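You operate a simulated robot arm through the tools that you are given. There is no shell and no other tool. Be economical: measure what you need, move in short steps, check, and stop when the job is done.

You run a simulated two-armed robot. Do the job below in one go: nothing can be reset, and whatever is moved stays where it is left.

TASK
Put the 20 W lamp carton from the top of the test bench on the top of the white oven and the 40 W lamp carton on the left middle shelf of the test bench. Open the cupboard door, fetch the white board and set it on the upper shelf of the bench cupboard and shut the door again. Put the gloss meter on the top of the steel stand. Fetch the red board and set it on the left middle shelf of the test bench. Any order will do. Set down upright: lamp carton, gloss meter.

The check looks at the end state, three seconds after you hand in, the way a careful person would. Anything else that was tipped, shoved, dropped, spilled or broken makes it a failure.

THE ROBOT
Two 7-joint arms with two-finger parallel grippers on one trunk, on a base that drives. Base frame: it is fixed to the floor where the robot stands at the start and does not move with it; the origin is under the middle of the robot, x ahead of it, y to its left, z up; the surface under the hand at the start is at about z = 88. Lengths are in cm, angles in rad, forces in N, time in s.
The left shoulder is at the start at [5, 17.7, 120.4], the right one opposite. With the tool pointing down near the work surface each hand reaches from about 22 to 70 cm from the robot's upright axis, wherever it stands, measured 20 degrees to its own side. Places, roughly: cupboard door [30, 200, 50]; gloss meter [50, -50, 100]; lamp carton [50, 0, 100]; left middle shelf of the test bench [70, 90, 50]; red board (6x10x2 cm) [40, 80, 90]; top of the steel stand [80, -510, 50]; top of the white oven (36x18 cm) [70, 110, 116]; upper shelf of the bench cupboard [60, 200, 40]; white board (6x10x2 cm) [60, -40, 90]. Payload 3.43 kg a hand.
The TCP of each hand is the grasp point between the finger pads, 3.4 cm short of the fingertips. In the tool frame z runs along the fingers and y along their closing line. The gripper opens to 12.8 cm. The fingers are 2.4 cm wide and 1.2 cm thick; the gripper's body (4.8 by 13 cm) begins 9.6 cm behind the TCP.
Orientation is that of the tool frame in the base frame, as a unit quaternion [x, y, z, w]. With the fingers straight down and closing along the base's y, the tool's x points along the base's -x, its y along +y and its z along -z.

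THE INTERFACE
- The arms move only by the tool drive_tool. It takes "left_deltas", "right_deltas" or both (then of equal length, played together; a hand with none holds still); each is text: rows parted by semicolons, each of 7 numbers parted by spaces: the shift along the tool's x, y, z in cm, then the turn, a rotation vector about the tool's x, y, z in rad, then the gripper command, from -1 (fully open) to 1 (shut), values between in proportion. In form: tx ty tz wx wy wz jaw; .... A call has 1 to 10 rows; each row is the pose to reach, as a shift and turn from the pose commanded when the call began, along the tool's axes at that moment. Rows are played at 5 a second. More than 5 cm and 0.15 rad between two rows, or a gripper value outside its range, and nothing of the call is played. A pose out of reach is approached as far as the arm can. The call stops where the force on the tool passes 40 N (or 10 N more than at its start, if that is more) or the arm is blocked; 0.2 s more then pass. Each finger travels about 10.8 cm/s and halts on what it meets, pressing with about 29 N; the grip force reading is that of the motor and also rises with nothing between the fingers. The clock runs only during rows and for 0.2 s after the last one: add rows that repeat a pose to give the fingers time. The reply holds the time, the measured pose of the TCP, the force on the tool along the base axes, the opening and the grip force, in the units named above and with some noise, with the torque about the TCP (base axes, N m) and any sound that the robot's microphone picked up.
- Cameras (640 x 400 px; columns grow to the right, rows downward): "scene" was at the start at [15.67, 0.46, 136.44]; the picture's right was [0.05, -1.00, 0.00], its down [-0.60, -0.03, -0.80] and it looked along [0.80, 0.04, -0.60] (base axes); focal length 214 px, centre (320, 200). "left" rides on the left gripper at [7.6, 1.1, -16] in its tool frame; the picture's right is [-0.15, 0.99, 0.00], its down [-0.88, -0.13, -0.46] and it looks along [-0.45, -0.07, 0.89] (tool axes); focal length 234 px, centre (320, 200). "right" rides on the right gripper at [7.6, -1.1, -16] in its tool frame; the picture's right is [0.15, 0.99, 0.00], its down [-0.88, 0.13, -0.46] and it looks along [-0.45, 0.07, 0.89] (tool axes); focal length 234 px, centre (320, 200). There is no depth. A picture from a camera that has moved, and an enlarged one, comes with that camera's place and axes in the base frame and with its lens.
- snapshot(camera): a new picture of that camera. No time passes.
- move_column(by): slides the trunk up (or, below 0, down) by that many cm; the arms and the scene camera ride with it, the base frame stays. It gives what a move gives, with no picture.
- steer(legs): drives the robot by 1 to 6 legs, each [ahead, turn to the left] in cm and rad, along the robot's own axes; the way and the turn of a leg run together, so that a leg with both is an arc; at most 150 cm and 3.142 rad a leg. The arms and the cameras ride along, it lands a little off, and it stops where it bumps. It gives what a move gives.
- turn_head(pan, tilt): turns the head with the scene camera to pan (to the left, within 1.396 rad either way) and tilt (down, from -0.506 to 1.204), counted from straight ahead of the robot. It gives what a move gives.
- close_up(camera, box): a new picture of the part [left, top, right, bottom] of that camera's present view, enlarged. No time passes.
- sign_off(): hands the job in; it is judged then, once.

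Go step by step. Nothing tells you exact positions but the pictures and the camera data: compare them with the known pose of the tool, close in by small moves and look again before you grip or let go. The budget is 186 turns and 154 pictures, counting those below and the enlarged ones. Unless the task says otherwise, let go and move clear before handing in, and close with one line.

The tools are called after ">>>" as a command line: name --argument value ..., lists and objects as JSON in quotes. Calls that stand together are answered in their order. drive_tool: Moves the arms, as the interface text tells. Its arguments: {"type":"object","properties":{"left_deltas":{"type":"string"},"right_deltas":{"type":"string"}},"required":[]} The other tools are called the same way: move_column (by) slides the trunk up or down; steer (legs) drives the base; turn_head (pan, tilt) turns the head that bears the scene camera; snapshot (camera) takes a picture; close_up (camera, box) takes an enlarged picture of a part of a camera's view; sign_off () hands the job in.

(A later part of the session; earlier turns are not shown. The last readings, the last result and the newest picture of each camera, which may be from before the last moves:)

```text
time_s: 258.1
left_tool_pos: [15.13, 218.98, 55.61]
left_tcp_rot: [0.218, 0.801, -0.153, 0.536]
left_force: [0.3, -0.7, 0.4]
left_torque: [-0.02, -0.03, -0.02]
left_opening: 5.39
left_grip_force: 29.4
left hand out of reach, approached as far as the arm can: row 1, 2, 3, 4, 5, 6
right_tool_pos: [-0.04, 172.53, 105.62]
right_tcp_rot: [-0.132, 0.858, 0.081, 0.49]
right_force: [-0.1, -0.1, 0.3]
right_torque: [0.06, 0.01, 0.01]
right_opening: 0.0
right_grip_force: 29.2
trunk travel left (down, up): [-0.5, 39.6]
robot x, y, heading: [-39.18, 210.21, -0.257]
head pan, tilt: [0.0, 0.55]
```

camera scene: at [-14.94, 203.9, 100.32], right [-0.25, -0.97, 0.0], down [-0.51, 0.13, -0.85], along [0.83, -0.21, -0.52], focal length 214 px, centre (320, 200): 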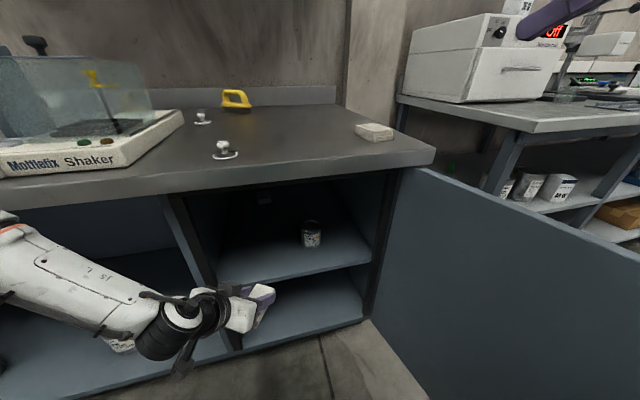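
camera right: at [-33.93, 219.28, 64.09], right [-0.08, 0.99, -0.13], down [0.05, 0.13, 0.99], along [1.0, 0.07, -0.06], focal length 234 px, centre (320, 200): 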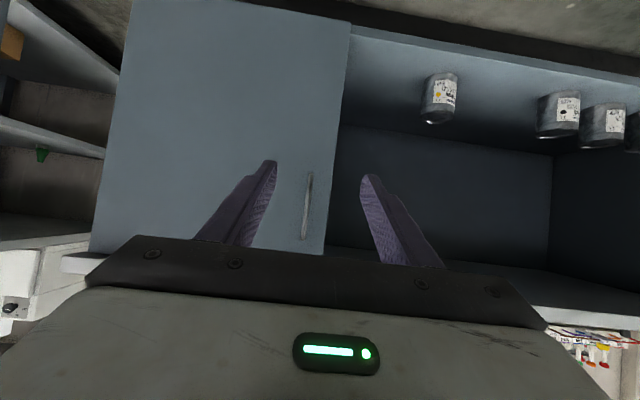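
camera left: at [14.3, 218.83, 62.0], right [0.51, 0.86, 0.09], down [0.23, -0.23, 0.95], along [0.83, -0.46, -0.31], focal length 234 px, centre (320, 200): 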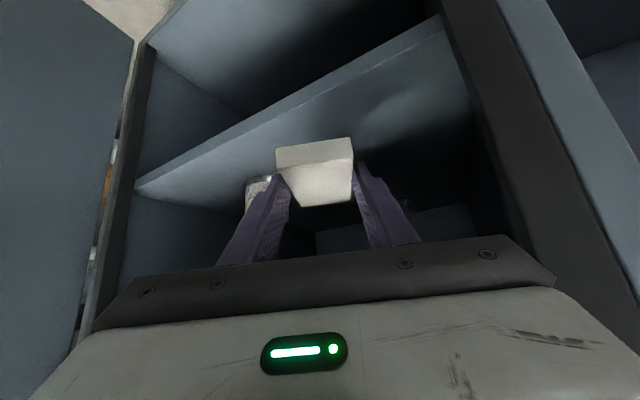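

Steeper or shallower pitch doesn't help; the limit always pushes the hand outward. I test a pose further out to the left side of the robot.

>>> drive_tool --left_deltas "0 2 0 0 0.13 0 1; 0 4 0 0 0.26 0 1; 0 6 0 0 0.39 0 1; 0 6 0 0 0.39 0 1"

>>> drive_tool --left_deltas "1 0 1 -0.07 0 -0.07 1; 2 0 2 -0.14 0 -0.14 1; 3.5 0 3.5 -0.2 0 -0.2 1; 5 0 5 -0.2 0 -0.2 1; 6.5 0 6.5 -0.2 0 -0.2 1; 6.5 0 6.5 -0.2 0 -0.2 1"

```text
time_s: 259.1
left_tool_pos: [18.15, 224.18, 55.58]
left_tcp_rot: [0.243, 0.89, -0.108, 0.371]
left_force: [0.2, -0.1, -0.8]
left_torque: [-0.02, -0.01, 0.01]
left_opening: 5.38
left_grip_force: 29.3
right_tool_pos: [-0.04, 172.59, 105.57]
right_tcp_rot: [-0.13, 0.858, 0.08, 0.49]
right_force: [-0.5, -0.2, 0.3]
right_torque: [0.0, 0.0, 0.0]
right_opening: 0.0
right_grip_force: 29.2
trunk travel left (down, up): [-0.5, 39.6]
robot x, y, heading: [-39.45, 209.92, -0.253]
head pan, tilt: [0.0, 0.55]
```

```text
time_s: 260.5
left_tool_pos: [18.01, 224.92, 48.18]
left_tcp_rot: [0.116, 0.915, -0.056, 0.381]
left_force: [-0.6, -0.1, -0.5]
left_torque: [0.02, -0.03, 0.02]
left_opening: 5.4
left_grip_force: 28.8
left hand out of reach, approached as far as the arm can: row 5, 6
right_tool_pos: [-0.03, 172.58, 105.4]
right_tcp_rot: [-0.132, 0.859, 0.081, 0.489]
right_force: [0.1, -0.3, 0.3]
right_torque: [0.0, 0.01, 0.01]
right_opening: 0.01
right_grip_force: 28.5
trunk travel left (down, up): [-0.5, 39.6]
robot x, y, heading: [-39.08, 210.25, -0.252]
head pan, tilt: [0.0, 0.55]
```

That pose reaches z=48. I raise slightly and re-approach so the hand enters with this arm pose (heading −0.5).

>>> drive_tool --left_deltas "-1.5 0 -1.5 0 0 0 1; -3 0 -3 0 0 0 1; -3.6 0 -3.6 0 0 0 1"

>>> steer --legs '[[0, -0.55], [-18, 0], [0, 0.3], [17, 0]]'

>>> snapshot --camera "scene"

>>> snapshot --camera "left"

```text
time_s: 261.3
left_tool_pos: [18.03, 224.99, 53.47]
left_tcp_rot: [0.116, 0.916, -0.056, 0.381]
left_force: [0.4, 0.0, -0.8]
left_torque: [-0.01, 0.0, 0.04]
left_opening: 5.4
left_grip_force: 28.9
right_tool_pos: [-0.03, 172.53, 105.46]
right_tcp_rot: [-0.132, 0.858, 0.081, 0.489]
right_force: [0.5, -0.3, -0.1]
right_torque: [-0.01, 0.01, -0.02]
right_opening: 0.01
right_grip_force: 29.5
trunk travel left (down, up): [-0.5, 39.6]
robot x, y, heading: [-39.58, 210.17, -0.257]
head pan, tilt: [0.0, 0.55]
```

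```text
time_s: 266.4
left_tool_pos: [22.35, 214.71, 53.43]
left_tcp_rot: [0.232, 0.893, -0.105, 0.371]
left_force: [0.0, -0.2, -0.3]
left_torque: [0.01, -0.01, 0.01]
left_opening: 5.41
left_grip_force: 29.2
right_tool_pos: [-8.31, 168.65, 105.59]
right_tcp_rot: [-0.021, 0.868, 0.017, 0.496]
right_force: [0.4, 0.6, 0.6]
right_torque: [0.0, 0.02, 0.0]
right_opening: 0.01
right_grip_force: 29.0
trunk travel left (down, up): [-0.5, 39.6]
robot x, y, heading: [-36.62, 214.74, -0.511]
head pan, tilt: [0.0, 0.55]
```

```text
45 pictures are left
camera scene: at [-22.64, 207.1, 100.32], right [-0.49, -0.87, 0.0], down [-0.46, 0.25, -0.85], along [0.74, -0.42, -0.52], focal length 214 px, centre (320, 200)
```

scene: 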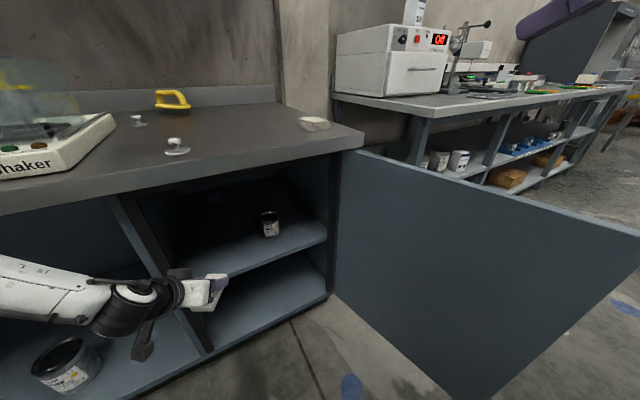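

```text
44 pictures are left
camera left: at [8.49, 223.82, 59.2], right [0.58, 0.81, 0.09], down [0.2, -0.25, 0.95], along [0.79, -0.53, -0.3], focal length 234 px, centre (320, 200)
```

left: 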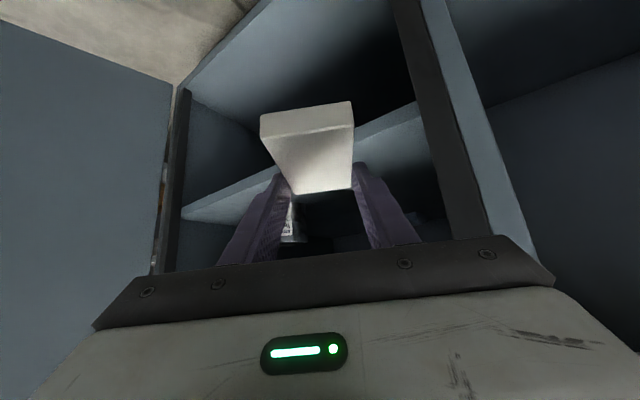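

The board has slid about 3 cm back in the grip but is still level and secure. I drive in.

>>> steer --legs '[[11, 0]]'

>>> snapshot --camera "left"

>>> snapshot --camera "scene"

```text
time_s: 267.6
left_tool_pos: [31.92, 209.25, 53.27]
left_tcp_rot: [0.233, 0.893, -0.105, 0.371]
left_force: [0.0, -0.5, -0.9]
left_torque: [0.02, 0.01, -0.04]
left_opening: 5.39
left_grip_force: 28.4
right_tool_pos: [1.09, 163.26, 105.53]
right_tcp_rot: [-0.02, 0.868, 0.017, 0.496]
right_force: [0.2, -0.9, 0.5]
right_torque: [0.0, -0.01, -0.01]
right_opening: 0.01
right_grip_force: 28.9
trunk travel left (down, up): [-0.5, 39.6]
robot x, y, heading: [-27.16, 209.83, -0.513]
head pan, tilt: [0.0, 0.55]
```

```text
43 pictures are left
camera left: at [17.98, 218.44, 59.2], right [0.58, 0.81, 0.09], down [0.2, -0.25, 0.95], along [0.79, -0.53, -0.3], focal length 234 px, centre (320, 200)
```

left: 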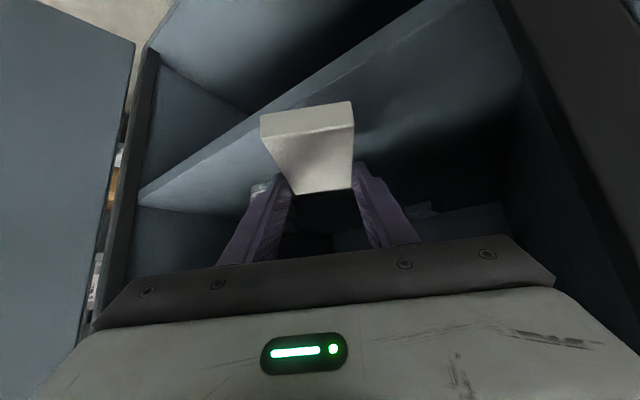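

```text
42 pictures are left
camera scene: at [-13.18, 201.77, 100.32], right [-0.49, -0.87, 0.0], down [-0.46, 0.26, -0.85], along [0.74, -0.42, -0.52], focal length 214 px, centre (320, 200)
```

scene: 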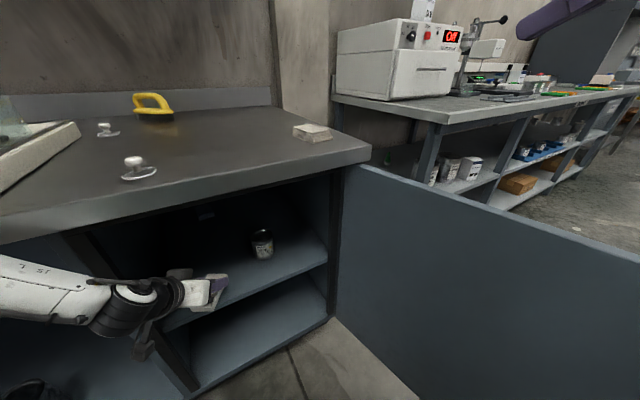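

>>> steer --legs '[[7.5, 0]]'

>>> snapshot --camera "left"

```text
time_s: 268.5
left_tool_pos: [33.0, 208.29, 53.19]
left_tcp_rot: [0.234, 0.897, -0.108, 0.36]
left_force: [-0.6, -0.4, -1.3]
left_torque: [-0.02, -0.03, -0.01]
left_opening: 5.38
left_grip_force: 29.3
right_tool_pos: [3.66, 161.94, 105.63]
right_tcp_rot: [-0.022, 0.866, 0.019, 0.499]
right_force: [0.4, 0.6, 0.1]
right_torque: [-0.05, -0.02, -0.01]
right_opening: 0.0
right_grip_force: 29.0
trunk travel left (down, up): [-0.5, 39.6]
robot x, y, heading: [-24.57, 208.16, -0.505]
head pan, tilt: [0.0, 0.55]
stopped in leg 1: the robot was blocked; the commanded pose is now the measured one
```

```text
41 pictures are left
camera left: at [19.36, 217.39, 59.31], right [0.58, 0.81, 0.08], down [0.22, -0.25, 0.94], along [0.78, -0.53, -0.32], focal length 234 px, centre (320, 200)
```

left: 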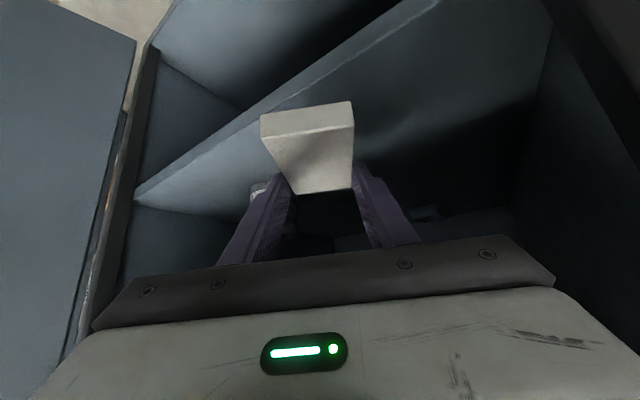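

The forearm touches the divider. I back off 5 cm and extend the arm instead.

>>> steer --legs '[[-6, 0]]'

>>> drive_tool --left_deltas "-1.4 0 1.4 0 0 0 1; -2.8 0 2.8 0 0 0 1; -4.2 0 4.2 0 0 0 1; -5.6 0 5.6 0 0 0 1; -7 0 7 0 0 0 1; -7 0 7 0 0 0 1"

>>> snapshot --camera "scene"

```text
time_s: 269.5
left_tool_pos: [28.07, 211.12, 52.42]
left_tcp_rot: [0.232, 0.899, -0.106, 0.356]
left_force: [0.1, -0.1, -1.1]
left_torque: [0.0, 0.0, 0.01]
left_opening: 5.35
left_grip_force: 28.9
right_tool_pos: [-1.04, 164.63, 105.29]
right_tcp_rot: [-0.023, 0.868, 0.019, 0.495]
right_force: [-0.1, -0.9, -0.5]
right_torque: [-0.01, -0.01, -0.03]
right_opening: 0.03
right_grip_force: 29.1
trunk travel left (down, up): [-0.5, 39.6]
robot x, y, heading: [-29.73, 210.39, -0.503]
head pan, tilt: [0.0, 0.55]
```

```text
time_s: 270.9
left_tool_pos: [36.71, 206.31, 52.16]
left_tcp_rot: [0.232, 0.899, -0.107, 0.356]
left_force: [-0.8, 0.5, -0.4]
left_torque: [-0.02, 0.01, -0.02]
left_opening: 5.41
left_grip_force: 28.9
right_tool_pos: [-0.93, 164.56, 105.41]
right_tcp_rot: [-0.022, 0.868, 0.019, 0.495]
right_force: [-0.5, 0.1, 0.2]
right_torque: [0.0, 0.04, -0.05]
right_opening: 0.0
right_grip_force: 28.8
trunk travel left (down, up): [-0.5, 39.6]
robot x, y, heading: [-29.41, 210.7, -0.5]
head pan, tilt: [0.0, 0.55]
```

```text
40 pictures are left
camera scene: at [-15.57, 203.09, 100.32], right [-0.48, -0.88, 0.0], down [-0.46, 0.25, -0.85], along [0.75, -0.41, -0.52], focal length 214 px, centre (320, 200)
```

scene: 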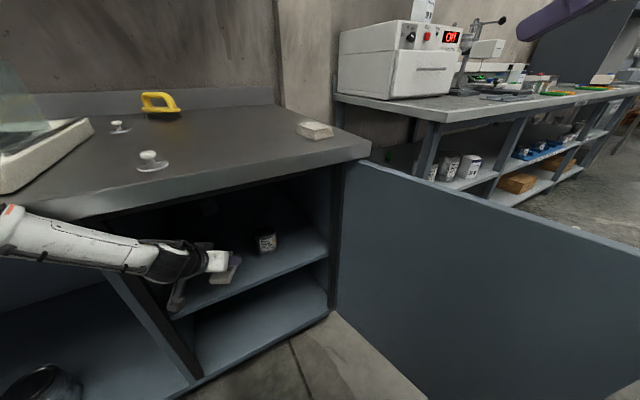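

>>> drive_tool --left_deltas "-1 0 2 0 0 0 1; -1.4 0 3.4 0 0 0 1; -1.4 0 3.4 0 0 0 1"

>>> close_up --camera "scene" --box '[120, 190, 360, 340]'

>>> snapshot --camera "left"

```text
time_s: 271.7
left_tool_pos: [37.5, 205.96, 51.65]
left_tcp_rot: [0.237, 0.901, -0.108, 0.348]
left_force: [-0.1, -0.4, -0.4]
left_torque: [-0.04, -0.02, -0.01]
left_opening: 5.4
left_grip_force: 28.9
left hand out of reach, approached as far as the arm can: row 1, 2, 3
right_tool_pos: [-1.47, 164.9, 105.53]
right_tcp_rot: [-0.021, 0.867, 0.017, 0.498]
right_force: [0.0, -0.6, 0.3]
right_torque: [-0.02, 0.06, 0.01]
right_opening: 0.0
right_grip_force: 29.4
trunk travel left (down, up): [-0.5, 39.6]
robot x, y, heading: [-29.73, 210.75, -0.501]
head pan, tilt: [0.0, 0.55]
```

```text
2.67 times, centred on (240, 265) of scene
camera zoom: at [-16.03, 203.18, 100.34], right [-0.48, -0.88, 0.0], down [-0.45, 0.25, -0.86], along [0.75, -0.41, -0.52], focal length 572 px, centre (533, 27)
```

zoom: 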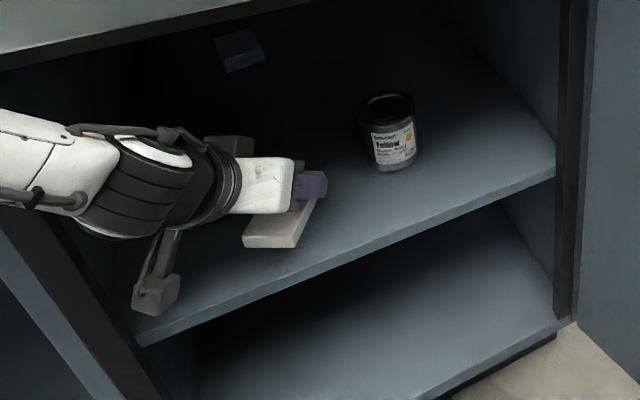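

```text
38 pictures are left
camera left: at [23.88, 215.18, 58.3], right [0.59, 0.8, 0.07], down [0.24, -0.26, 0.94], along [0.77, -0.53, -0.35], focal length 234 px, centre (320, 200)
```

left: 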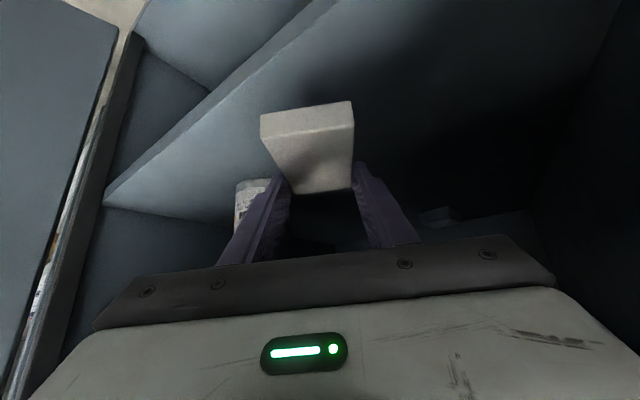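

>>> drive_tool --left_deltas "0.4 0 0.4 0 0 0 1; 0.8 0 0.8 0 0 0 1; 1.2 0 1.2 0 0 0 1; 1.6 0 1.6 0 0 0 1; 1.6 0 1.6 0 0 0 1"

>>> close_up --camera "scene" --box '[120, 190, 360, 340]'

```text
time_s: 272.9
left_tool_pos: [37.53, 206.39, 51.45]
left_tcp_rot: [0.235, 0.899, -0.107, 0.354]
left_force: [-0.1, 0.3, -2.2]
left_torque: [0.04, -0.01, 0.01]
left_opening: 5.38
left_grip_force: 28.6
left hand out of reach, approached as far as the arm can: row 1, 2, 3, 4, 5
right_tool_pos: [-1.3, 164.51, 105.63]
right_tcp_rot: [-0.021, 0.867, 0.018, 0.497]
right_force: [-0.3, -0.5, 0.8]
right_torque: [-0.03, 0.0, 0.0]
right_opening: 0.0
right_grip_force: 29.3
trunk travel left (down, up): [-0.5, 39.6]
robot x, y, heading: [-29.53, 210.69, -0.508]
head pan, tilt: [0.0, 0.55]
```

```text
2.67 times, centred on (240, 265) of scene
camera zoom: at [-15.87, 203.04, 100.38], right [-0.48, -0.88, 0.0], down [-0.45, 0.25, -0.85], along [0.75, -0.41, -0.52], focal length 572 px, centre (533, 27)
```

zoom: 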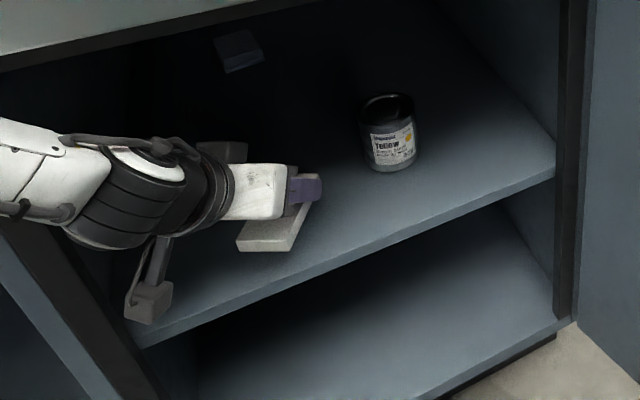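

I'm at the reach boundary while extended; there is room to retract 4 cm, where lower heights are reachable.

>>> move_column --by -0.5

>>> drive_tool --left_deltas "1.4 0 -1.4 0 0 0 1; 2.8 0 -2.8 0 0 0 1; 3.4 0 -2 0 0 0 1; 3.9 0 -1.5 0 0 0 1; 4.4 0 -1 0 0 0 1; 4.4 0 -1 0 0 0 1"

>>> close_up --camera "scene" --box '[120, 190, 360, 340]'

```text
time_s: 273.4
left_tool_pos: [38.03, 206.42, 51.75]
left_tcp_rot: [0.232, 0.897, -0.106, 0.361]
left_force: [0.0, 0.0, -0.6]
left_torque: [0.01, 0.03, -0.01]
left_opening: 5.41
left_grip_force: 28.8
right_tool_pos: [-1.46, 164.56, 105.1]
right_tcp_rot: [-0.022, 0.867, 0.02, 0.497]
right_force: [-0.5, -0.6, -0.5]
right_torque: [0.01, 0.01, 0.02]
right_opening: 0.0
right_grip_force: 29.4
trunk travel left (down, up): [0.0, 40.1]
robot x, y, heading: [-29.41, 211.26, -0.5]
head pan, tilt: [0.0, 0.55]
```

```text
time_s: 274.8
left_tool_pos: [34.82, 208.56, 48.84]
left_tcp_rot: [0.231, 0.899, -0.106, 0.356]
left_force: [-0.3, 0.1, -0.8]
left_torque: [-0.01, 0.0, -0.03]
left_opening: 5.37
left_grip_force: 28.8
left hand out of reach, approached as far as the arm can: row 5
right_tool_pos: [-0.9, 164.78, 104.89]
right_tcp_rot: [-0.022, 0.868, 0.019, 0.495]
right_force: [-0.4, 0.5, 0.5]
right_torque: [-0.01, 0.02, -0.03]
right_opening: 0.02
right_grip_force: 29.1
trunk travel left (down, up): [0.0, 40.1]
robot x, y, heading: [-29.59, 210.8, -0.504]
head pan, tilt: [0.0, 0.55]
```

```text
2.67 times, centred on (240, 265) of scene
camera zoom: at [-15.57, 203.1, 99.82], right [-0.48, -0.88, 0.0], down [-0.46, 0.25, -0.85], along [0.75, -0.41, -0.52], focal length 572 px, centre (533, 27)
```

zoom: 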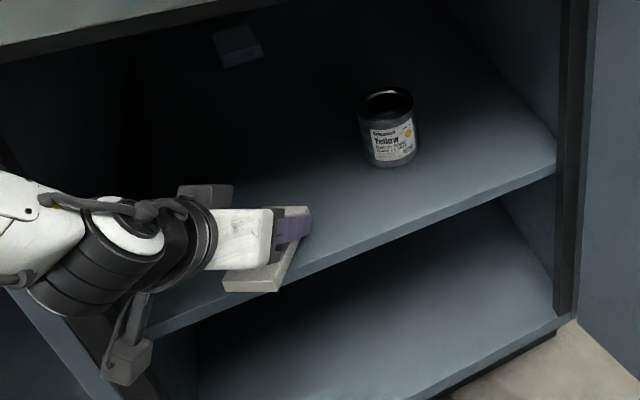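

>>> drive_tool --left_deltas "0.2 -0.3 0.5 0 0 0 1; 0.5 -0.5 0.8 0 0 0 1; 0.9 -0.5 1.1 0 0 0 1; 0.9 -0.5 1.1 0 0 0 1"

>>> snapshot --camera "left"

```text
time_s: 275.8
left_tool_pos: [34.24, 208.69, 48.87]
left_tcp_rot: [0.232, 0.898, -0.106, 0.358]
left_force: [0.3, -0.2, 2.8]
left_torque: [-0.02, -0.17, -0.02]
left_opening: 5.38
left_grip_force: 29.1
left hand out of reach, approached as far as the arm can: row 1, 2, 3, 4
right_tool_pos: [-0.89, 164.7, 104.98]
right_tcp_rot: [-0.022, 0.868, 0.019, 0.496]
right_force: [-1.2, 0.2, -0.4]
right_torque: [0.0, 0.0, 0.01]
right_opening: 0.0
right_grip_force: 28.9
trunk travel left (down, up): [0.0, 40.1]
robot x, y, heading: [-29.36, 210.49, -0.502]
head pan, tilt: [0.0, 0.55]
```

```text
35 pictures are left
camera left: at [20.53, 217.88, 55.09], right [0.58, 0.81, 0.08], down [0.23, -0.25, 0.94], along [0.78, -0.53, -0.33], focal length 234 px, centre (320, 200)
```

left: 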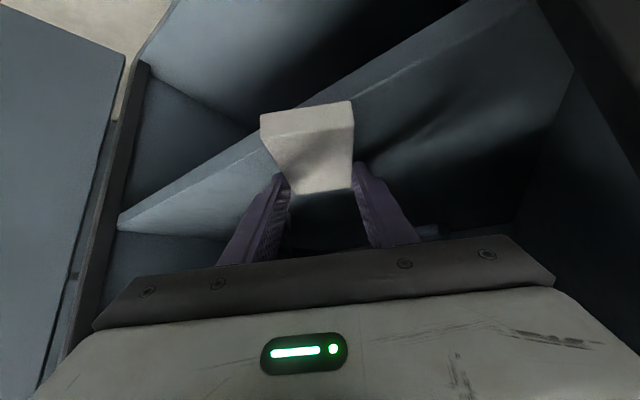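

Contact. I release here, withdraw, then nudge the board further in with closed fingers.

>>> drive_tool --left_deltas "0 0 0 0 0 0 0.2; 0 0 0 0 0 0 -0.15; 0 0 0 0 0 0 -0.15; -0.4 0 -0.4 0 0 0 -0.15; 0.5 0 -3 0 0 0 -0.15; 1 0 -6 0 0 0 -0.15; 2 0 -9 0 0 0 -0.15; 3 0 -12 0 0 0 -0.15"

>>> snapshot --camera "left"

>>> close_up --camera "scene" --box '[120, 190, 360, 340]'

```text
time_s: 277.6
left_tool_pos: [25.27, 213.93, 55.36]
left_tcp_rot: [0.233, 0.899, -0.106, 0.356]
left_force: [-0.7, -0.8, 1.0]
left_torque: [0.0, -0.05, 0.01]
left_opening: 7.37
left_grip_force: 0.1
right_tool_pos: [-0.87, 164.71, 104.9]
right_tcp_rot: [-0.024, 0.868, 0.02, 0.495]
right_force: [0.7, -0.2, -0.6]
right_torque: [-0.03, -0.02, 0.02]
right_opening: 0.01
right_grip_force: 29.3
trunk travel left (down, up): [0.0, 40.1]
robot x, y, heading: [-29.79, 210.74, -0.499]
head pan, tilt: [0.0, 0.55]
```

```text
34 pictures are left
camera left: at [11.53, 223.11, 61.75], right [0.58, 0.81, 0.08], down [0.23, -0.25, 0.94], along [0.78, -0.53, -0.33], focal length 234 px, centre (320, 200)
```

left: 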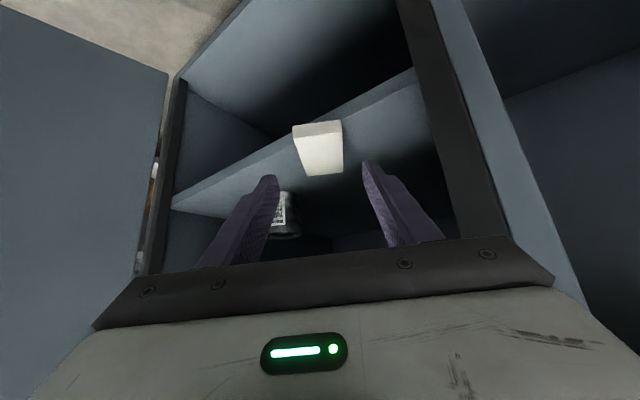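

```text
2.67 times, centred on (240, 265) of scene
camera zoom: at [-15.57, 203.09, 99.82], right [-0.48, -0.88, 0.0], down [-0.46, 0.25, -0.85], along [0.75, -0.41, -0.52], focal length 572 px, centre (533, 27)
```

zoom: 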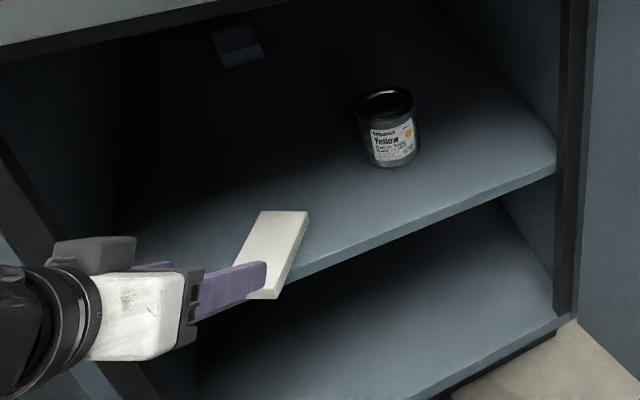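

The board lies on the shelf with its near end at the front edge. I close the fingers, lower behind it and push it in.

>>> drive_tool --left_deltas "1.5 0 0 0 0 0 0.5; 3 0 1 0 0 0 1; 4.3 0 1.9 0 0 0 1; 5.5 0 2.7 0 0 0 1; 5.5 0 2.7 0 0 0 1"

>>> snapshot --camera "left"

```text
time_s: 278.8
left_tool_pos: [23.41, 214.98, 49.62]
left_tcp_rot: [0.231, 0.899, -0.105, 0.357]
left_force: [0.0, 0.0, -0.4]
left_torque: [0.01, 0.0, 0.02]
left_opening: 0.0
left_grip_force: 29.4
right_tool_pos: [-0.89, 164.68, 104.94]
right_tcp_rot: [-0.022, 0.868, 0.019, 0.496]
right_force: [-0.9, 0.0, -0.3]
right_torque: [0.01, 0.05, -0.02]
right_opening: 0.0
right_grip_force: 28.6
trunk travel left (down, up): [0.0, 40.1]
robot x, y, heading: [-29.48, 210.85, -0.503]
head pan, tilt: [0.0, 0.55]
```

```text
32 pictures are left
camera left: at [9.62, 224.14, 55.99], right [0.58, 0.81, 0.08], down [0.23, -0.25, 0.94], along [0.78, -0.53, -0.33], focal length 234 px, centre (320, 200)
```

left: 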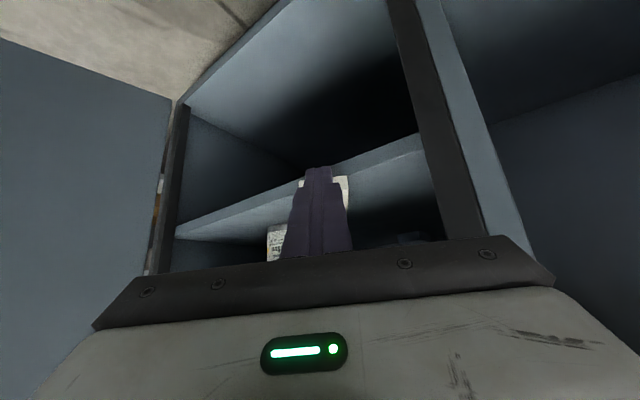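

>>> drive_tool --left_deltas "-0.9 0 0.3 0 0 0 1; -1.9 0 1.3 0 0 0 1; -2.9 0 2.3 0 0 0 1; -3.9 0 3.3 0 0 0 1; -4.9 0 4.3 0 0 0 1; -5.9 0 5.3 0 0 0 1; -6.7 0 6.1 0 0 0 1; -6.7 0 6.1 0 0 0 1"

>>> close_up --camera "scene" --box '[120, 190, 360, 340]'

```text
time_s: 280.6
left_tool_pos: [31.12, 210.54, 49.91]
left_tcp_rot: [0.232, 0.899, -0.107, 0.356]
left_force: [-0.4, 0.9, 2.0]
left_torque: [0.01, -0.02, -0.02]
left_opening: 0.01
left_grip_force: 28.8
right_tool_pos: [-0.93, 164.7, 105.03]
right_tcp_rot: [-0.023, 0.868, 0.02, 0.495]
right_force: [-0.2, 0.2, 0.1]
right_torque: [-0.01, -0.02, 0.0]
right_opening: 0.0
right_grip_force: 27.9
trunk travel left (down, up): [0.0, 40.1]
robot x, y, heading: [-29.48, 210.84, -0.504]
head pan, tilt: [0.0, 0.55]
```

```text
2.67 times, centred on (240, 265) of scene
camera zoom: at [-15.6, 203.1, 99.83], right [-0.48, -0.88, 0.0], down [-0.46, 0.25, -0.85], along [0.75, -0.41, -0.52], focal length 572 px, centre (533, 27)
```

zoom: 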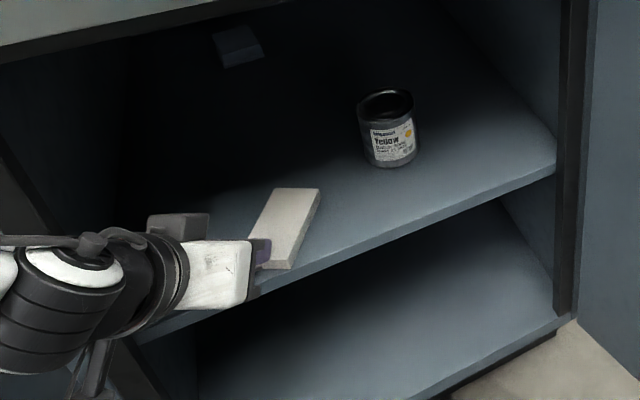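

>>> drive_tool --left_deltas "-0.8 0 0.7 0 0 0 1; -1.6 0 1.4 0 0 0 1; -2.4 0 2.1 0 0 0 1; -2.4 0 2.1 0 0 0 1"

>>> drive_tool --left_deltas "0 0 -3 0 0 0 1; 0 0 -6 0 0 0 1; 0 0 -9 0 0 0 1; 0 0 -11 0 0 0 1"

>>> close_up --camera "scene" --box '[120, 190, 360, 340]'

```text
time_s: 281.6
left_tool_pos: [33.95, 208.92, 49.95]
left_tcp_rot: [0.232, 0.899, -0.106, 0.356]
left_force: [-0.6, 0.0, -0.1]
left_torque: [-0.03, -0.01, -0.01]
left_opening: 0.01
left_grip_force: 28.6
right_tool_pos: [-0.96, 164.67, 104.95]
right_tcp_rot: [-0.023, 0.868, 0.019, 0.495]
right_force: [0.3, 0.1, 0.2]
right_torque: [0.02, 0.02, 0.07]
right_opening: 0.0
right_grip_force: 29.3
trunk travel left (down, up): [0.0, 40.1]
robot x, y, heading: [-29.61, 210.89, -0.503]
head pan, tilt: [0.0, 0.55]
```

```text
time_s: 282.6
left_tool_pos: [27.56, 212.91, 58.15]
left_tcp_rot: [0.233, 0.899, -0.106, 0.356]
left_force: [-0.2, 0.1, -0.4]
left_torque: [0.05, 0.03, 0.02]
left_opening: 0.0
left_grip_force: 29.0
right_tool_pos: [-0.95, 164.71, 105.03]
right_tcp_rot: [-0.023, 0.868, 0.019, 0.495]
right_force: [-0.3, 0.5, 0.5]
right_torque: [0.02, 0.03, -0.01]
right_opening: 0.0
right_grip_force: 29.2
trunk travel left (down, up): [0.0, 40.1]
robot x, y, heading: [-29.25, 210.76, -0.502]
head pan, tilt: [0.0, 0.55]
```

```text
2.67 times, centred on (240, 265) of scene
camera zoom: at [-15.57, 203.09, 99.82], right [-0.48, -0.88, 0.0], down [-0.46, 0.25, -0.85], along [0.75, -0.41, -0.52], focal length 572 px, centre (533, 27)
```

zoom: 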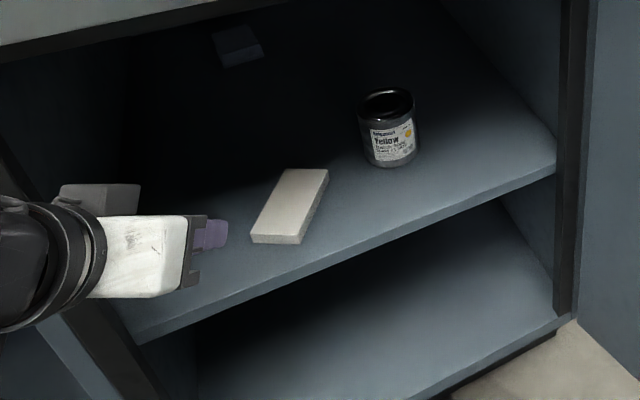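

The white board is well inside on the upper shelf. Now I back out, raise both hands above the door, and go around to push the door shut from outside.

>>> steer --legs '[[-45, 0]]'

>>> move_column --by 32

>>> steer --legs '[[0, -1.07], [48, 0], [0, 1.57]]'

>>> turn_head --pan 0 --tilt 0.6

>>> snapshot --camera "scene"

```text
time_s: 285.4
left_tool_pos: [-11.57, 234.5, 58.02]
left_tcp_rot: [0.232, 0.899, -0.106, 0.356]
left_force: [-0.4, 0.4, -0.2]
left_torque: [0.01, 0.01, 0.02]
left_opening: 0.0
left_grip_force: 29.0
right_tool_pos: [-39.99, 186.26, 104.99]
right_tcp_rot: [-0.022, 0.869, 0.019, 0.495]
right_force: [0.7, 0.9, 0.7]
right_torque: [0.0, -0.05, -0.05]
right_opening: 0.0
right_grip_force: 28.5
trunk travel left (down, up): [0.0, 40.1]
robot x, y, heading: [-68.2, 231.96, -0.505]
head pan, tilt: [0.0, 0.55]
```

```text
time_s: 288.5
left_tool_pos: [-11.6, 234.3, 90.11]
left_tcp_rot: [0.232, 0.899, -0.106, 0.356]
left_force: [0.3, -0.3, 0.5]
left_torque: [0.04, -0.04, -0.02]
left_opening: 0.0
left_grip_force: 28.6
right_tool_pos: [-40.09, 186.33, 136.94]
right_tcp_rot: [-0.022, 0.869, 0.019, 0.494]
right_force: [0.8, 0.3, -0.7]
right_torque: [-0.01, 0.01, -0.01]
right_opening: 0.0
right_grip_force: 29.0
trunk travel left (down, up): [-32.0, 8.1]
robot x, y, heading: [-68.45, 232.53, -0.506]
head pan, tilt: [0.0, 0.55]
```

```text
time_s: 298.0
left_tool_pos: [-20.95, 213.79, 89.87]
left_tcp_rot: [-0.003, 0.929, -0.013, 0.371]
left_force: [-0.7, -0.3, 0.5]
left_torque: [0.03, 0.03, 0.0]
left_opening: 0.0
left_grip_force: 28.5
right_tool_pos: [-22.21, 157.79, 137.06]
right_tcp_rot: [-0.242, 0.834, 0.144, 0.474]
right_force: [0.5, 0.4, -0.6]
right_torque: [0.01, 0.01, -0.01]
right_opening: 0.02
right_grip_force: 28.9
trunk travel left (down, up): [-32.0, 8.1]
robot x, y, heading: [-69.45, 183.92, 0.008]
head pan, tilt: [0.0, 0.55]
```

```text
time_s: 298.6
left_tool_pos: [-20.78, 213.85, 90.02]
left_tcp_rot: [-0.001, 0.928, -0.013, 0.371]
left_force: [0.0, 0.4, 0.2]
left_torque: [0.0, -0.03, 0.03]
left_opening: 0.0
left_grip_force: 29.1
right_tool_pos: [-22.2, 157.76, 136.92]
right_tcp_rot: [-0.24, 0.835, 0.143, 0.474]
right_force: [-0.2, 0.1, -0.5]
right_torque: [-0.03, 0.01, -0.01]
right_opening: 0.02
right_grip_force: 29.0
trunk travel left (down, up): [-32.0, 8.1]
robot x, y, heading: [-69.65, 183.94, 0.009]
head pan, tilt: [0.0, 0.6]
```

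```text
29 pictures are left
camera scene: at [-53.8, 184.23, 131.38], right [0.01, -1.0, 0.0], down [-0.56, 0.0, -0.83], along [0.83, 0.01, -0.56], focal length 214 px, centre (320, 200)
```

scene: 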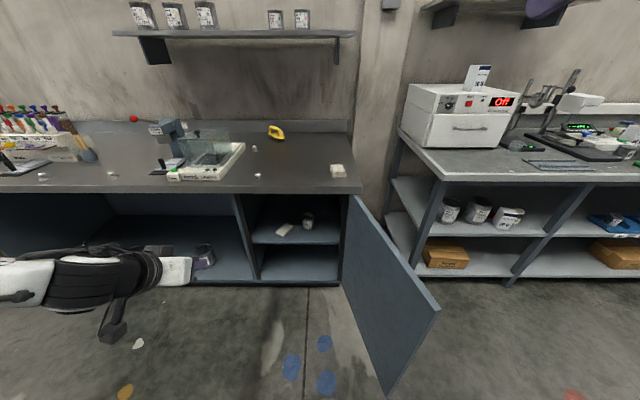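

The door stands at about 107°. I shift right, then lower the right hand outside the door while lifting the left out of the swing.

>>> steer --legs '[[0, -1.57], [18, 0], [0, 1.57]]'

>>> move_column --by -25

>>> drive_tool --left_deltas "-2.4 0 -2.4 0 0 0 1; -4.8 0 -4.8 0 0 0 1; -7.2 0 -7.2 0 0 0 1; -9.6 0 -9.6 0 0 0 1; -12 0 -12 0 0 0 1; -14.4 0 -14.4 0 0 0 1; -16.8 0 -16.8 0 0 0 1; -19.2 0 -19.2 0 0 0 1; -21.2 0 -21.2 0 0 0 1" --right_deltas "4 0 2.3 0 0 0 1; 8 0 4.6 0 0 0 1; 12 0 7 0 0 0 1; 16 0 9.3 0 0 0 1; 20 0 11.6 0 0 0 1; 24 0 13.9 0 0 0 1; 28 0 16.2 0 0 0 1; 32 0 18.5 0 0 0 1; 36.4 0 21 0 0 0 1"

>>> turn_head --pan -0.2 --tilt 0.5

>>> snapshot --camera "scene"

```text
time_s: 307.8
left_tool_pos: [-20.75, 195.4, 90.01]
left_tcp_rot: [0.0, 0.929, -0.014, 0.371]
left_force: [0.4, 0.4, 1.0]
left_torque: [0.03, 0.03, 0.02]
left_opening: 0.01
left_grip_force: 29.0
right_tool_pos: [-22.31, 139.34, 136.82]
right_tcp_rot: [-0.238, 0.836, 0.141, 0.474]
right_force: [0.5, 0.4, 0.7]
right_torque: [0.01, 0.02, 0.01]
right_opening: 0.02
right_grip_force: 29.2
trunk travel left (down, up): [-32.0, 8.1]
robot x, y, heading: [-69.76, 165.85, 0.0]
head pan, tilt: [0.0, 0.6]
```

```text
time_s: 310.4
left_tool_pos: [-20.64, 195.31, 64.97]
left_tcp_rot: [0.001, 0.929, -0.014, 0.371]
left_force: [-0.4, -0.8, -0.7]
left_torque: [-0.01, 0.02, 0.01]
left_opening: 0.0
left_grip_force: 29.1
right_tool_pos: [-22.32, 139.22, 112.02]
right_tcp_rot: [-0.238, 0.835, 0.142, 0.475]
right_force: [-0.5, -0.2, -0.2]
right_torque: [0.0, 0.01, 0.01]
right_opening: 0.0
right_grip_force: 28.8
trunk travel left (down, up): [-7.0, 33.1]
robot x, y, heading: [-69.23, 165.56, -0.003]
head pan, tilt: [0.0, 0.6]
```

```text
refused: row 9 steps farther than a row can; nothing moved
```

```text
time_s: 311.1
left_tool_pos: [-20.67, 195.3, 65.12]
left_tcp_rot: [0.001, 0.928, -0.014, 0.372]
left_force: [-0.1, -0.2, -0.8]
left_torque: [0.03, 0.01, -0.01]
left_opening: 0.01
left_grip_force: 28.9
right_tool_pos: [-22.24, 139.16, 111.96]
right_tcp_rot: [-0.238, 0.836, 0.141, 0.475]
right_force: [-0.3, -0.2, 0.2]
right_torque: [0.0, 0.0, -0.01]
right_opening: 0.02
right_grip_force: 28.7
trunk travel left (down, up): [-7.0, 33.1]
robot x, y, heading: [-69.8, 166.0, -0.004]
head pan, tilt: [-0.201, 0.499]
```

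```text
28 pictures are left
camera scene: at [-53.69, 164.1, 107.28], right [-0.2, -0.98, 0.0], down [-0.47, 0.09, -0.88], along [0.86, -0.17, -0.48], focal length 214 px, centre (320, 200)
```

scene: 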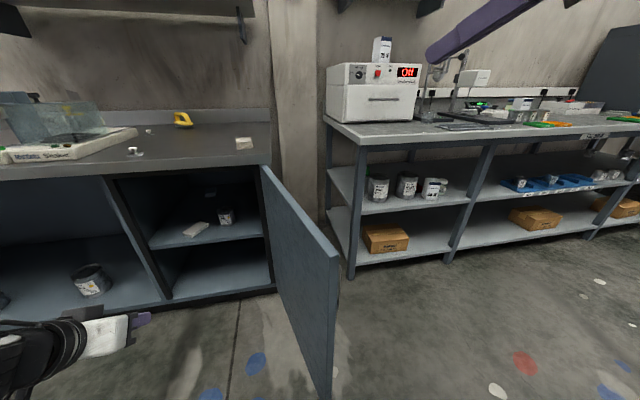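

>>> drive_tool --left_deltas "-2.4 0 -2.4 0 0 0 1; -4.8 0 -4.8 0 0 0 1; -7.2 0 -7.2 0 0 0 1; -9.6 0 -9.6 0 0 0 1; -12 0 -12 0 0 0 1; -14.4 0 -14.4 0 0 0 1; -16.8 0 -16.8 0 0 0 1; -19.2 0 -19.2 0 0 0 1; -21.2 0 -21.2 0 0 0 1; -21.2 0 -21.2 0 0 0 1" --right_deltas "3.6 0 2.1 0 0 0 1; 7.2 0 4.2 0 0 0 1; 10.8 0 6.3 0 0 0 1; 14.4 0 8.4 0 0 0 1; 18 0 10.5 0 0 0 1; 21.6 0 12.6 0 0 0 1; 25.2 0 14.7 0 0 0 1; 28.8 0 16.8 0 0 0 1; 32.4 0 18.9 0 0 0 1; 36 0 21 0 0 0 1"

>>> drive_tool --right_deltas "0 2 0 0 0 0 1; 0 4 0 0 0 0 1; 0 6 0 0 0 0 1; 0 8 0 0 0 0 1; 0 10 0 0 0 0 1; 0 12 0 0 0 0 1; 0 14 0 0 0 0 1; 0 16 0 0 0 0 1; 0 18 0 0 0 0 1; 0 20 0 0 0 0 1"

>>> snapshot --camera "scene"

```text
time_s: 313.3
left_tool_pos: [-19.88, 195.99, 95.09]
left_tcp_rot: [0.001, 0.929, -0.015, 0.37]
left_force: [0.6, 0.0, -0.5]
left_torque: [0.02, 0.01, 0.0]
left_opening: 0.0
left_grip_force: 29.2
right_tool_pos: [-22.74, 139.52, 70.3]
right_tcp_rot: [-0.239, 0.835, 0.143, 0.474]
right_force: [0.3, -0.4, -0.2]
right_torque: [0.02, 0.01, 0.0]
right_opening: 0.02
right_grip_force: 29.3
trunk travel left (down, up): [-7.0, 33.1]
robot x, y, heading: [-69.56, 166.04, -0.0]
head pan, tilt: [-0.201, 0.499]
```

```text
time_s: 315.5
left_tool_pos: [-19.82, 195.97, 95.07]
left_tcp_rot: [0.0, 0.929, -0.013, 0.371]
left_force: [-0.3, -0.1, -0.7]
left_torque: [-0.01, 0.02, -0.01]
left_opening: 0.0
left_grip_force: 28.7
right_tool_pos: [-27.77, 157.78, 67.8]
right_tcp_rot: [-0.239, 0.835, 0.142, 0.475]
right_force: [0.3, 0.3, 0.2]
right_torque: [0.0, 0.03, 0.02]
right_opening: 0.02
right_grip_force: 29.2
right hand out of reach, approached as far as the arm can: row 5, 6, 7, 8, 9, 10
trunk travel left (down, up): [-7.0, 33.1]
robot x, y, heading: [-69.37, 165.68, 0.006]
head pan, tilt: [-0.201, 0.499]
```

```text
27 pictures are left
camera scene: at [-53.71, 164.11, 107.29], right [-0.2, -0.98, 0.0], down [-0.47, 0.09, -0.88], along [0.86, -0.17, -0.48], focal length 214 px, centre (320, 200)
```

scene: 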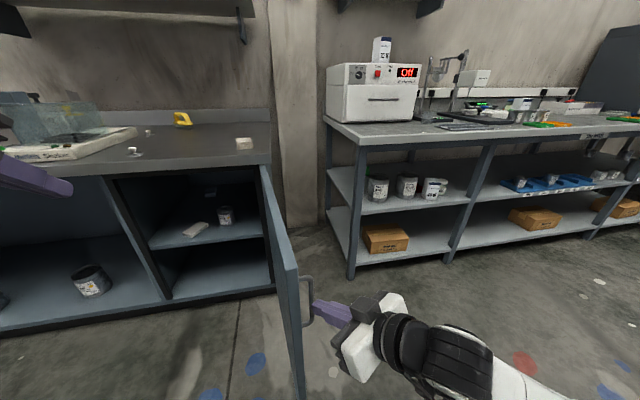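

>>> steer --legs '[[14, 0.5]]'

>>> snapshot --camera "scene"

```text
time_s: 316.4
left_tool_pos: [-20.15, 199.56, 95.06]
left_tcp_rot: [-0.032, 0.928, -0.001, 0.371]
left_force: [0.6, 0.3, -0.7]
left_torque: [0.01, 0.03, 0.0]
left_opening: 0.0
left_grip_force: 29.1
right_tool_pos: [-25.87, 160.83, 67.85]
right_tcp_rot: [-0.27, 0.826, 0.162, 0.467]
right_force: [0.0, 0.2, 0.4]
right_torque: [-0.02, 0.04, 0.0]
right_opening: 0.01
right_grip_force: 28.8
trunk travel left (down, up): [-7.0, 33.1]
robot x, y, heading: [-67.83, 165.45, 0.068]
head pan, tilt: [-0.201, 0.499]
stopped in leg 1: the force on the tool passed its limit at 68 N (the readings are from after the stop); the commanded pose is now the measured one
```

```text
26 pictures are left
camera scene: at [-51.77, 165.21, 107.28], right [-0.13, -0.99, 0.0], down [-0.47, 0.06, -0.88], along [0.87, -0.12, -0.48], focal length 214 px, centre (320, 200)
```

scene: 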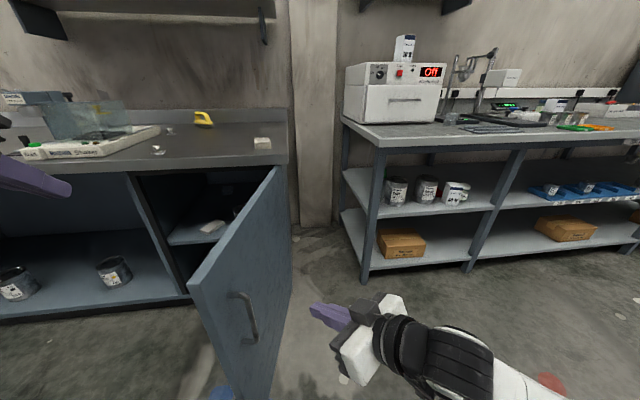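

The nudge swung the door part-way. I continue with gentle pushes.

>>> steer --legs '[[10, 0.4]]'

>>> snapshot --camera "scene"

```text
time_s: 318.1
left_tool_pos: [-27.68, 218.06, 94.93]
left_tcp_rot: [-0.217, 0.903, 0.073, 0.364]
left_force: [0.0, -0.1, -0.8]
left_torque: [-0.04, -0.01, 0.0]
left_opening: 0.01
left_grip_force: 29.2
right_tool_pos: [-17.54, 180.41, 67.92]
right_tcp_rot: [-0.431, 0.755, 0.252, 0.424]
right_force: [0.1, 0.0, 0.6]
right_torque: [0.01, 0.0, 0.0]
right_opening: 0.0
right_grip_force: 28.8
trunk travel left (down, up): [-7.0, 33.1]
robot x, y, heading: [-57.82, 168.81, 0.469]
head pan, tilt: [-0.201, 0.499]
```

```text
25 pictures are left
camera scene: at [-43.16, 174.21, 107.28], right [0.27, -0.96, 0.0], down [-0.46, -0.13, -0.88], along [0.85, 0.23, -0.48], focal length 214 px, centre (320, 200)
```

scene: 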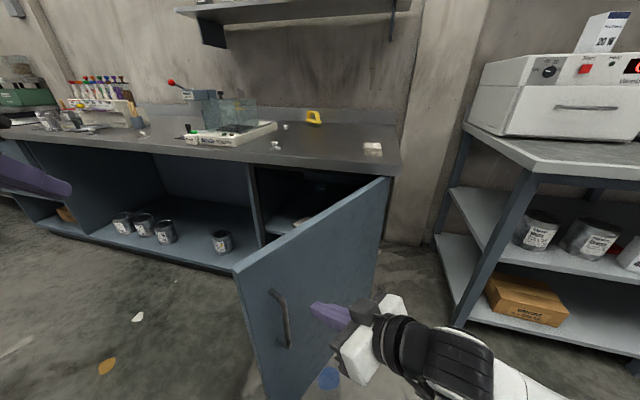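

>>> steer --legs '[[24, 0]]'

>>> snapshot --camera "scene"

```text
time_s: 319.9
left_tool_pos: [-6.45, 229.19, 95.16]
left_tcp_rot: [-0.218, 0.902, 0.074, 0.364]
left_force: [-0.2, -0.7, -1.5]
left_torque: [-0.02, -0.01, -0.01]
left_opening: 0.0
left_grip_force: 28.9
right_tool_pos: [3.82, 191.55, 67.8]
right_tcp_rot: [-0.432, 0.755, 0.252, 0.424]
right_force: [-0.3, -0.3, 0.2]
right_torque: [-0.01, -0.01, -0.02]
right_opening: 0.01
right_grip_force: 29.1
trunk travel left (down, up): [-7.0, 33.1]
robot x, y, heading: [-36.69, 179.54, 0.472]
head pan, tilt: [-0.201, 0.499]
```

```text
24 pictures are left
camera scene: at [-21.69, 185.23, 107.28], right [0.27, -0.96, 0.0], down [-0.46, -0.13, -0.88], along [0.85, 0.24, -0.48], focal length 214 px, centre (320, 200)
```

scene: 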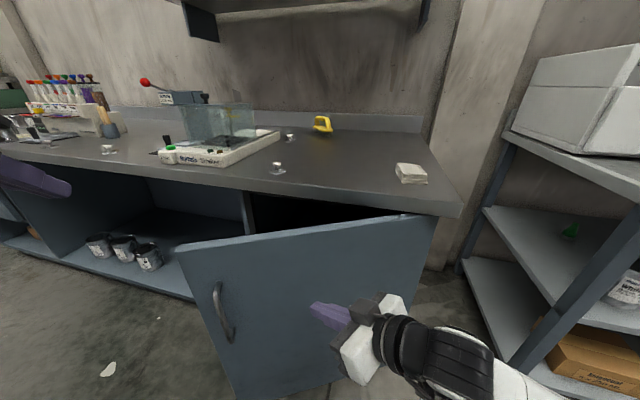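

>>> steer --legs '[[13, 0]]'

>>> snapshot --camera "scene"

```text
time_s: 321.1
left_tool_pos: [5.28, 235.1, 95.14]
left_tcp_rot: [-0.219, 0.902, 0.075, 0.364]
left_force: [-0.1, 0.8, -1.0]
left_torque: [0.0, -0.01, 0.0]
left_opening: 0.02
left_grip_force: 28.8
right_tool_pos: [15.41, 197.53, 67.79]
right_tcp_rot: [-0.433, 0.754, 0.253, 0.424]
right_force: [0.9, -0.3, 0.4]
right_torque: [0.02, -0.01, -0.02]
right_opening: 0.0
right_grip_force: 28.7
trunk travel left (down, up): [-7.0, 33.1]
robot x, y, heading: [-25.03, 185.68, 0.474]
head pan, tilt: [-0.201, 0.499]
```

```text
23 pictures are left
camera scene: at [-10.06, 191.22, 107.28], right [0.27, -0.96, 0.0], down [-0.46, -0.13, -0.88], along [0.85, 0.24, -0.48], focal length 214 px, centre (320, 200)
```

scene: 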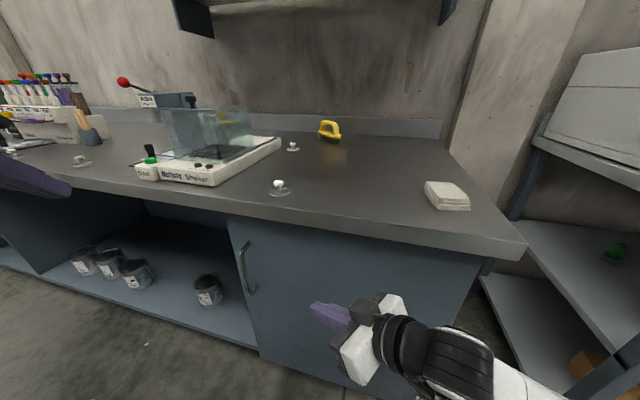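

>>> close_up --camera "scene" --box '[200, 195, 360, 295]'

```text
4.00 times, centred on (280, 245) of scene
camera zoom: at [-10.06, 191.22, 107.28], right [0.27, -0.96, 0.0], down [-0.46, -0.13, -0.88], along [0.85, 0.24, -0.48], focal length 858 px, centre (480, 20)
```

zoom: 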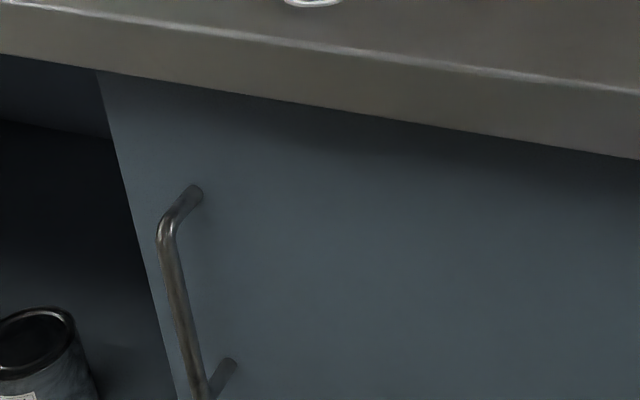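

The door looks shut. I press a little more to be sure.

>>> steer --legs '[[5, 0]]'

>>> drive_tool --right_deltas "0 -1 0 0 0 0 1; 0 -2 0 0 0 0 1; 0 -3 0 0 0 0 1; 0 -4 0 0 0 0 1; 0 -5 0 0 0 0 1; 0 -6 0 0 0 0 1"

>>> close_up --camera "scene" --box '[160, 180, 400, 330]'

```text
time_s: 322.1
left_tool_pos: [9.65, 237.42, 95.01]
left_tcp_rot: [-0.219, 0.902, 0.075, 0.364]
left_force: [-0.1, 0.4, 0.5]
left_torque: [0.0, -0.02, -0.02]
left_opening: 0.0
left_grip_force: 28.8
right_tool_pos: [19.85, 199.78, 67.94]
right_tcp_rot: [-0.433, 0.754, 0.254, 0.424]
right_force: [-0.5, -0.5, -0.3]
right_torque: [0.03, 0.01, -0.01]
right_opening: 0.0
right_grip_force: 29.1
trunk travel left (down, up): [-7.0, 33.1]
robot x, y, heading: [-20.72, 187.9, 0.472]
head pan, tilt: [-0.201, 0.499]
```

```text
time_s: 323.6
left_tool_pos: [9.48, 237.55, 95.01]
left_tcp_rot: [-0.219, 0.902, 0.074, 0.365]
left_force: [0.6, 0.5, -0.4]
left_torque: [0.04, 0.0, 0.02]
left_opening: 0.0
left_grip_force: 28.9
right_tool_pos: [23.93, 197.3, 67.64]
right_tcp_rot: [-0.436, 0.751, 0.265, 0.418]
right_force: [-3.8, -1.0, 1.6]
right_torque: [-0.03, -0.28, -0.4]
right_opening: 0.01
right_grip_force: 29.1
trunk travel left (down, up): [-7.0, 33.1]
robot x, y, heading: [-20.77, 187.89, 0.478]
head pan, tilt: [-0.201, 0.499]
stopped in row 6 (right hand): the force on the tool passed its limit at 44 N (the readings are from after the stop); the commanded pose is now the measured one
```

```text
2.67 times, centred on (280, 255) of scene
camera zoom: at [-5.77, 193.52, 107.3], right [0.27, -0.96, 0.0], down [-0.46, -0.13, -0.88], along [0.84, 0.24, -0.48], focal length 572 px, centre (427, 53)
```

zoom: 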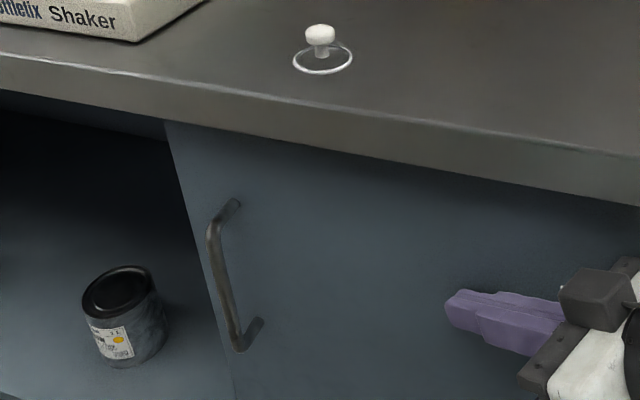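

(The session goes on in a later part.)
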